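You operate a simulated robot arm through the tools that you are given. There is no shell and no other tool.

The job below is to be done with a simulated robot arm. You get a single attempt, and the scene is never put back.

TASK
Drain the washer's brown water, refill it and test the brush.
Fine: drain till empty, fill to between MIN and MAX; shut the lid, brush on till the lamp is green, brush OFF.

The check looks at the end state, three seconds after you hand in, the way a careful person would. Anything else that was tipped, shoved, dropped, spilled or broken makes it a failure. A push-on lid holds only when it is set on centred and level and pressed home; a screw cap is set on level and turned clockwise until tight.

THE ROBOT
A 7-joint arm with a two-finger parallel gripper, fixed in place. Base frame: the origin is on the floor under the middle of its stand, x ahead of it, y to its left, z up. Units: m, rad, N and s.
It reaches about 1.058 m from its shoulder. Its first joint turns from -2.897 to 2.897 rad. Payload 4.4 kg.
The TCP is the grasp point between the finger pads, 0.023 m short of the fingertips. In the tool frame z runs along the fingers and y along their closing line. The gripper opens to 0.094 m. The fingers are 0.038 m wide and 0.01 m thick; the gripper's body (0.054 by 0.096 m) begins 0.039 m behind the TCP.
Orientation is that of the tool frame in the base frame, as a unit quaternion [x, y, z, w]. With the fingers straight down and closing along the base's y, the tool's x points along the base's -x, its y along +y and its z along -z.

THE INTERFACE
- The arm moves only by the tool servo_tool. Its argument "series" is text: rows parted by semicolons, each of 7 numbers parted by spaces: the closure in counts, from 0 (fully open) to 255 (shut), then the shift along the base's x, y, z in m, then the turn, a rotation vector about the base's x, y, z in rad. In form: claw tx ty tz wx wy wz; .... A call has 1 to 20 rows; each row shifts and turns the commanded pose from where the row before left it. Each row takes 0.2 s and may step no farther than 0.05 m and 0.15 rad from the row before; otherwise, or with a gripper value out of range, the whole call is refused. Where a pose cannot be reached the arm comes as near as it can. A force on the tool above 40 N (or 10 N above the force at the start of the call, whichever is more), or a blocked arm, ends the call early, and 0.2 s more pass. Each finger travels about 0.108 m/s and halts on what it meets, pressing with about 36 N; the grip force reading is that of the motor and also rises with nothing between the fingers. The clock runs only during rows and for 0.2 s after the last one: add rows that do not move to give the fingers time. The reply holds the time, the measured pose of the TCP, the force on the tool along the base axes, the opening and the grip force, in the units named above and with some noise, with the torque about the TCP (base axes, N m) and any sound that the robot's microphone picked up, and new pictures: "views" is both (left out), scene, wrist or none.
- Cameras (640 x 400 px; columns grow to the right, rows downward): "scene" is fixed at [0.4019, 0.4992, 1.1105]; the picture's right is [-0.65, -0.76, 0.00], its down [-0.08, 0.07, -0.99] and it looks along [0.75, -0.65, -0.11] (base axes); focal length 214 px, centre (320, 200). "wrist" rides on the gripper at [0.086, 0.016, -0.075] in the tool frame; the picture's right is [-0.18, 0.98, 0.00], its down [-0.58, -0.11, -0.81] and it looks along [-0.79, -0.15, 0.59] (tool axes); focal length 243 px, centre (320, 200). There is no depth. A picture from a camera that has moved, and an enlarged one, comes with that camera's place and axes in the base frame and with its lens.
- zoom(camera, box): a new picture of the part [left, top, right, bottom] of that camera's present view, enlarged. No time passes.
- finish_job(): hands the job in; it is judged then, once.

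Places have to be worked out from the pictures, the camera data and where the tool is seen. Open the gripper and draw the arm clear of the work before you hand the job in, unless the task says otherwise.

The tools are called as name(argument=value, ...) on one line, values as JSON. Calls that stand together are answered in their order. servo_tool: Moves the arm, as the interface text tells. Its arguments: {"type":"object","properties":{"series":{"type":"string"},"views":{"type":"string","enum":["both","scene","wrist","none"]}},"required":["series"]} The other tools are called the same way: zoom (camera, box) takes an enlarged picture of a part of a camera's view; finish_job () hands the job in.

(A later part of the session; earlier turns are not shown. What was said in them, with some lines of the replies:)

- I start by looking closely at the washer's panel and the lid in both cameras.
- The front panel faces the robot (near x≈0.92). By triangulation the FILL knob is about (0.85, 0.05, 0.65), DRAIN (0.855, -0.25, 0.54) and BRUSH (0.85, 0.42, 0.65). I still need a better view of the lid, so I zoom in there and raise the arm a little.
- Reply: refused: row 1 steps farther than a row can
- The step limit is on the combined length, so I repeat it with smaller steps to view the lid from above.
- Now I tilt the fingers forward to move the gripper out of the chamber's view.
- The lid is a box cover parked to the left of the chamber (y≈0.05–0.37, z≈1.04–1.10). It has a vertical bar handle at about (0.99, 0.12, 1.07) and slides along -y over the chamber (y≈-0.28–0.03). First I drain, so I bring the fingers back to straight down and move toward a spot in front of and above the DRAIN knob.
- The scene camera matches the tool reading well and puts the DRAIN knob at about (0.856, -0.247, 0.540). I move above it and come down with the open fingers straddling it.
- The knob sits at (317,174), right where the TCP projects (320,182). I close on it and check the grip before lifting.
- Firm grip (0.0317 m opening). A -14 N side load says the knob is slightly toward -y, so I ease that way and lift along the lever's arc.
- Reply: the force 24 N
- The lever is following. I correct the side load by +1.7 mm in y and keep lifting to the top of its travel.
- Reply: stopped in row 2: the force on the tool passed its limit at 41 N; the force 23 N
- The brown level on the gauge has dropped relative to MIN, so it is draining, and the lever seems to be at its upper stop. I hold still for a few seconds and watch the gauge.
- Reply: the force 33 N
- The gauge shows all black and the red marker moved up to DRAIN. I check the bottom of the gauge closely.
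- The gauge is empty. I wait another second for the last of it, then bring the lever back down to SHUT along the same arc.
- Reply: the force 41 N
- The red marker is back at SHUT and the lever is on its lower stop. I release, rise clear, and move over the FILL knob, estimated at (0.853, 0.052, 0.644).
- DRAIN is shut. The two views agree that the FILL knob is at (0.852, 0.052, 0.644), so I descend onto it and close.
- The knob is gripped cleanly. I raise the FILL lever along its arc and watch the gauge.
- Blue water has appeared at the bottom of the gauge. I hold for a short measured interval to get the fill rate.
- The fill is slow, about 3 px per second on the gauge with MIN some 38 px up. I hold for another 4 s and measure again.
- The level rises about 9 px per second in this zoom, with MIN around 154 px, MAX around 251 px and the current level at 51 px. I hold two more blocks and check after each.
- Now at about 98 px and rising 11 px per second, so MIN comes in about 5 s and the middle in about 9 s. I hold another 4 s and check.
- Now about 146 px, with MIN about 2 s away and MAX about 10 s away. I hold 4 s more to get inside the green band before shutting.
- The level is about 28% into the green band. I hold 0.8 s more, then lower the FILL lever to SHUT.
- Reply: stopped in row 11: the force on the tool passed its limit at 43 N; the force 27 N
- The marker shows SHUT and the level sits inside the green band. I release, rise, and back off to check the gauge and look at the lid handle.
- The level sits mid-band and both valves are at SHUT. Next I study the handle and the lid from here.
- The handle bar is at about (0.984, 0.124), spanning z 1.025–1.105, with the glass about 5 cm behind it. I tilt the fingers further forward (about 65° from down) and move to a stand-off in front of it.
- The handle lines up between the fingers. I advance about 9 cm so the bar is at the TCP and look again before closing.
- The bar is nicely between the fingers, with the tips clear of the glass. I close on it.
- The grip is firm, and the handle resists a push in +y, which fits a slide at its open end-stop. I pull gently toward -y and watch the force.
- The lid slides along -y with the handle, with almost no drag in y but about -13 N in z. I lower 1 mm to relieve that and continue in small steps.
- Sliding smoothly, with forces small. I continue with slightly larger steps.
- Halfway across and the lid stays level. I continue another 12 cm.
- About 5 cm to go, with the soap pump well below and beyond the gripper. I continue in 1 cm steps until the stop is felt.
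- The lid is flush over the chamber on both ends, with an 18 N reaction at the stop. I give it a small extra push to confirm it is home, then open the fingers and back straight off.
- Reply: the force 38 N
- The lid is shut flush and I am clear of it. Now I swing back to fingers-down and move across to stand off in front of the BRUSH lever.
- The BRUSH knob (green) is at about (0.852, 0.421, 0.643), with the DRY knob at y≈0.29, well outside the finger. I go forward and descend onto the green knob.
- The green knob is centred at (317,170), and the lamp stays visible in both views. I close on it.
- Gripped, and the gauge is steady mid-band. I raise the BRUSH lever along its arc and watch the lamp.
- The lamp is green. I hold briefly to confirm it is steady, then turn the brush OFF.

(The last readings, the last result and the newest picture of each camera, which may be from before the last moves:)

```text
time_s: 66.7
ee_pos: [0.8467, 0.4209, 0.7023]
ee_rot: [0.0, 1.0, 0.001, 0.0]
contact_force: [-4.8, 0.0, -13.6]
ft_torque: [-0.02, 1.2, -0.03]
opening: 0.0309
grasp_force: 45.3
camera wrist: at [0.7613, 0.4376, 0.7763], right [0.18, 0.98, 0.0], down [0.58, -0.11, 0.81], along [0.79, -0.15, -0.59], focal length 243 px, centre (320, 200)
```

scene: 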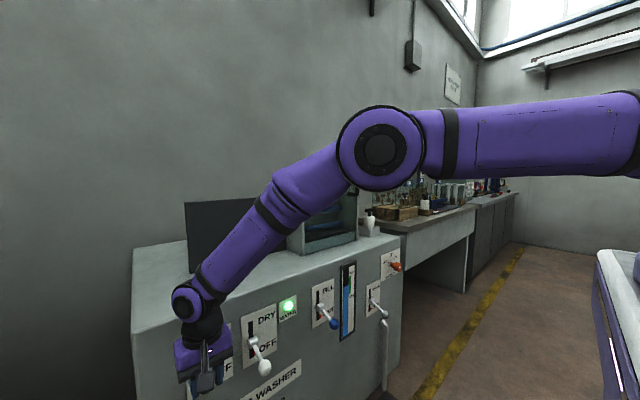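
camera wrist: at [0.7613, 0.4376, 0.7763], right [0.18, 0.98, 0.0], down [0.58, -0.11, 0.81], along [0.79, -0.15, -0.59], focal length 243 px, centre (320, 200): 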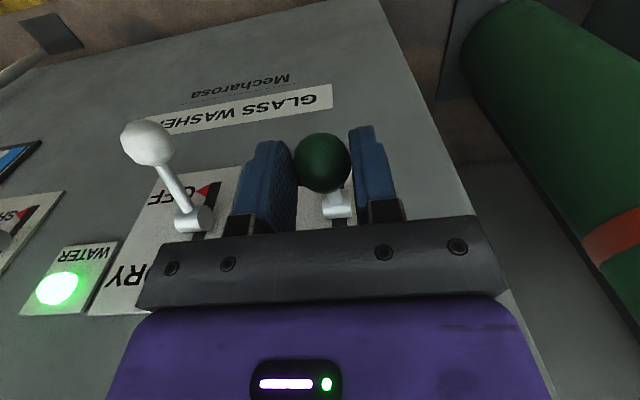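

The lamp stays green. I lower the BRUSH lever back to OFF.

servo_tool(series="255 -0.002 0 -0.01 0 0 0; 255 -0.001 0 -0.01 0 0 0; 255 0 0 -0.01 0 0 0; 255 0.002 0 -0.01 0 0 0; 255 0.003 0 -0.01 0 0 0; 255 0.003 0 -0.01 0 0 0; 255 0.001 0 -0.003 0 0 0", views="both")

zoom(camera="wrist", box=[230, 120, 410, 240])

```text
time_s: 68.1
ee_pos: [0.8518, 0.4203, 0.6448]
ee_rot: [0.001, 1.0, -0.001, -0.002]
contact_force: [-17.9, -13.6, 22.1]
ft_torque: [-0.4, 0.31, -0.06]
opening: 0.0315
grasp_force: 45.5
stopped in row 7: the force on the tool passed its limit at 46 N (the readings are from after the stop); the commanded pose is now the measured one
camera wrist: at [0.7672, 0.4378, 0.7195], right [0.18, 0.98, 0.0], down [0.58, -0.11, 0.8], along [0.79, -0.15, -0.59], focal length 243 px, centre (320, 200)
```

scene: 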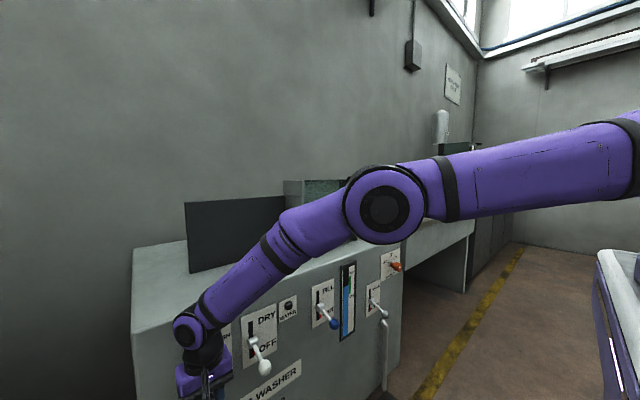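
wrist: 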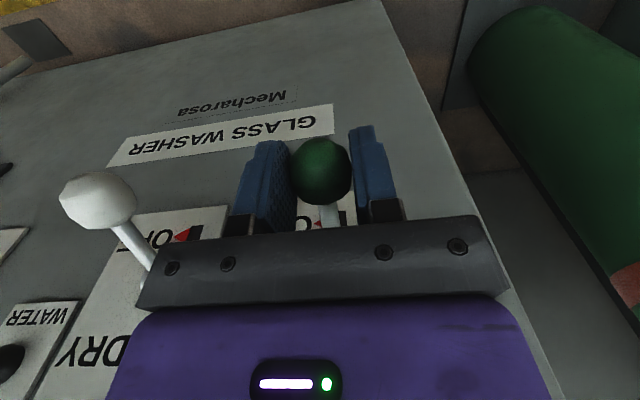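

```text
3.33 times, centred on (320, 180) of wrist
camera zoom: at [0.7672, 0.4378, 0.7195], right [0.18, 0.98, 0.0], down [0.58, -0.11, 0.8], along [0.79, -0.15, -0.59], focal length 809 px, centre (320, 267)
```

zoom: 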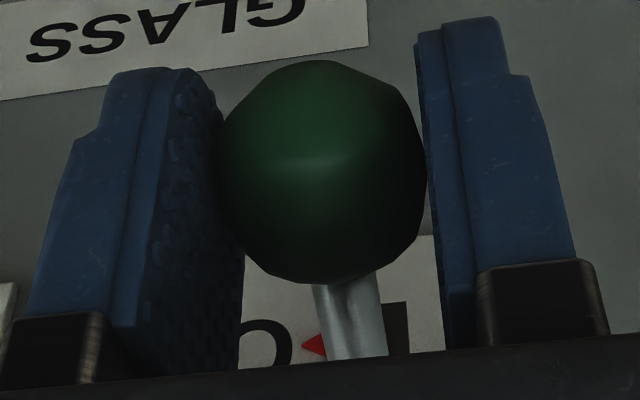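

The marker is at OFF and the lamp has gone out with the brush. I release, rise clear, and back away to inspect the final state.

servo_tool(series="0 0 0 0.001 0 0 0; 0 0 0 0 0 0 0; 0 0 0 0 0 0 0; 0 0 0 0.045 0 0 0; 0 0 0 0.045 0 0 0; 0 0 0 0.045 0 0 0; 0 -0.03 -0.03 0.025 0 0 0; 0 -0.03 -0.03 0.025 0 0 0; 0 -0.03 -0.03 0.025 0 0 0; 0 -0.03 -0.03 0.025 0 0 0; 0 -0.03 -0.03 0.025 0 0 0; 0 -0.03 -0.03 0.025 0 0 0; 0 -0.02 -0.03 0.03 0 0 0; 0 -0.02 -0.03 0.03 0 0 0; 0 -0.02 -0.03 0.03 0 0 0; 0 -0.02 -0.03 0.03 0 0 0; 0 -0.02 -0.03 0.03 0 0 0; 0 -0.02 -0.03 0.03 0 0 0; 0 0 0 0 0 0 0", views="both")

zoom(camera="scene", box=[160, 160, 420, 400])

zoom(camera="wrist", box=[170, 20, 510, 230])

```text
time_s: 72.1
ee_pos: [0.5536, 0.0594, 1.1097]
ee_rot: [0.0, 1.0, -0.001, -0.001]
contact_force: [0.0, 0.4, 0.7]
ft_torque: [0.02, 0.02, 0.01]
opening: 0.094
grasp_force: 0.2
camera wrist: at [0.4678, 0.0767, 1.1843], right [0.18, 0.98, 0.0], down [0.58, -0.11, 0.8], along [0.79, -0.15, -0.59], focal length 243 px, centre (320, 200)
```

scene: 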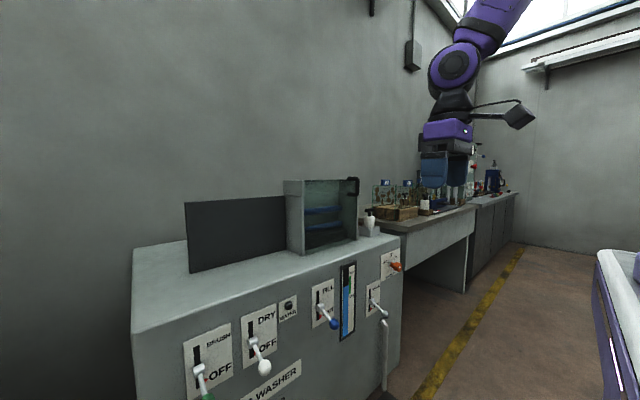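
wrist: 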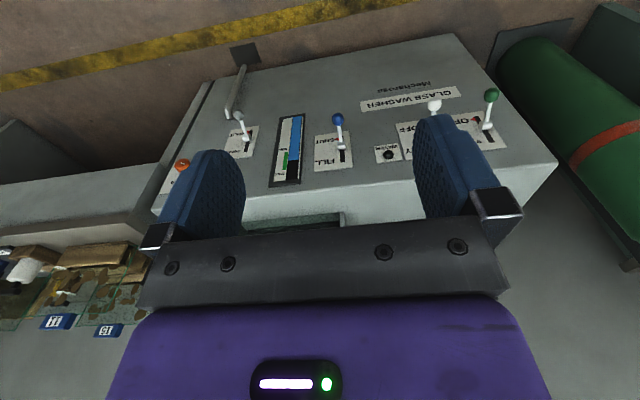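

```text
1.67 times, centred on (290, 280) of scene
camera zoom: at [0.4019, 0.4992, 1.1105], right [-0.65, -0.76, 0.0], down [-0.08, 0.07, -0.99], along [0.75, -0.65, -0.11], focal length 358 px, centre (370, 67)
```

zoom: 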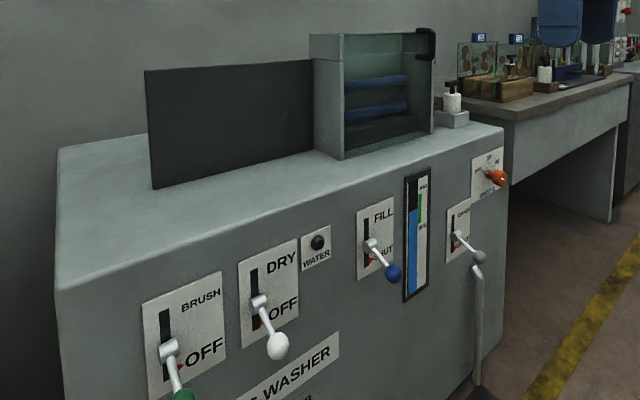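

```text
1.88 times, centred on (340, 125) of wrist
camera zoom: at [0.4678, 0.0767, 1.1843], right [0.18, 0.98, 0.0], down [0.58, -0.11, 0.8], along [0.79, -0.15, -0.59], focal length 457 px, centre (282, 341)
```

zoom: 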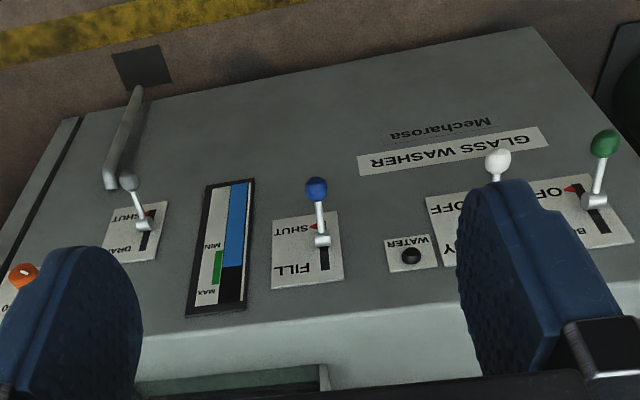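

All levers show SHUT or OFF and the level is mid-band. I take one last close look at the lid's seating and the gauge.

zoom(camera="scene", box=[270, 165, 390, 245])

zoom(camera="scene", box=[300, 245, 420, 345])

zoom(camera="scene", box=[170, 290, 300, 400])

```text
5.00 times, centred on (330, 205) of scene
camera zoom: at [0.4019, 0.4992, 1.1105], right [-0.65, -0.76, 0.0], down [-0.08, 0.07, -0.99], along [0.75, -0.65, -0.11], focal length 1072 px, centre (270, 175)
```

zoom: 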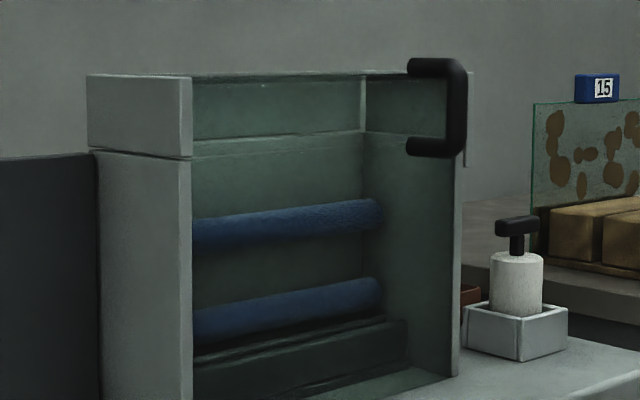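

```text
4.00 times, centred on (360, 295) of scene
camera zoom: at [0.4019, 0.4992, 1.1105], right [-0.65, -0.76, 0.0], down [-0.08, 0.07, -0.99], along [0.75, -0.65, -0.11], focal length 858 px, centre (160, -180)
```

zoom: 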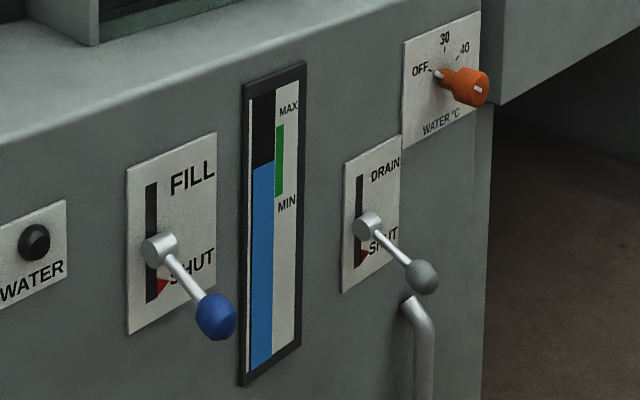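

```text
3.64 times, centred on (235, 345) of scene
camera zoom: at [0.4019, 0.4992, 1.1105], right [-0.65, -0.76, 0.0], down [-0.08, 0.07, -0.99], along [0.75, -0.65, -0.11], focal length 780 px, centre (629, -327)
```

zoom: 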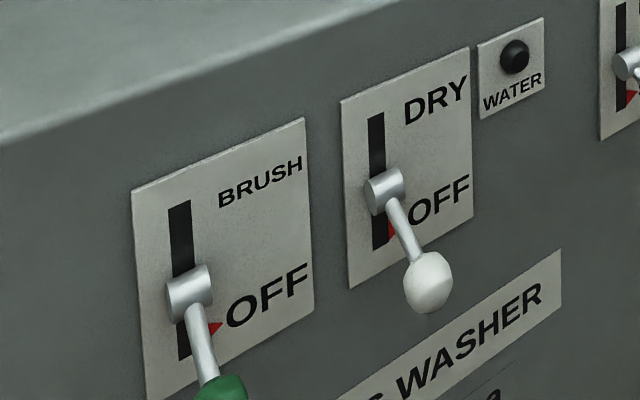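

The final state looks right: the brown water is gone and clean water sits mid-band between MIN and MAX. FILL and DRAIN are shut, and BRUSH and DRY are OFF. The lid is flush over the chamber, nothing else was disturbed, and the gripper is open and clear, so I hand the job in.

finish_job()

```text
The job is handed in.
```

The washer is drained, refilled and brush-tested, and I've handed the job in. I don't have the check's result.

- **Drain:** I held the DRAIN lever open until no brown water showed on the gauge, then set it back to SHUT.
- **Refill:** Clean water now stands about midway between MIN and MAX, and the FILL lever is at SHUT.
- **Lid:** I slid it over the chamber until it met its end stop. It sits flush at both ends.
- **Brush test:** With the brush on, the WATER lamp turned green and stayed green. I then set BRUSH to OFF, and the lamp went out.

I left the DRY lever and the temperature knob alone; both are at OFF. I saw nothing tipped, spilled or moved, and the gripper is open and clear of the washer.
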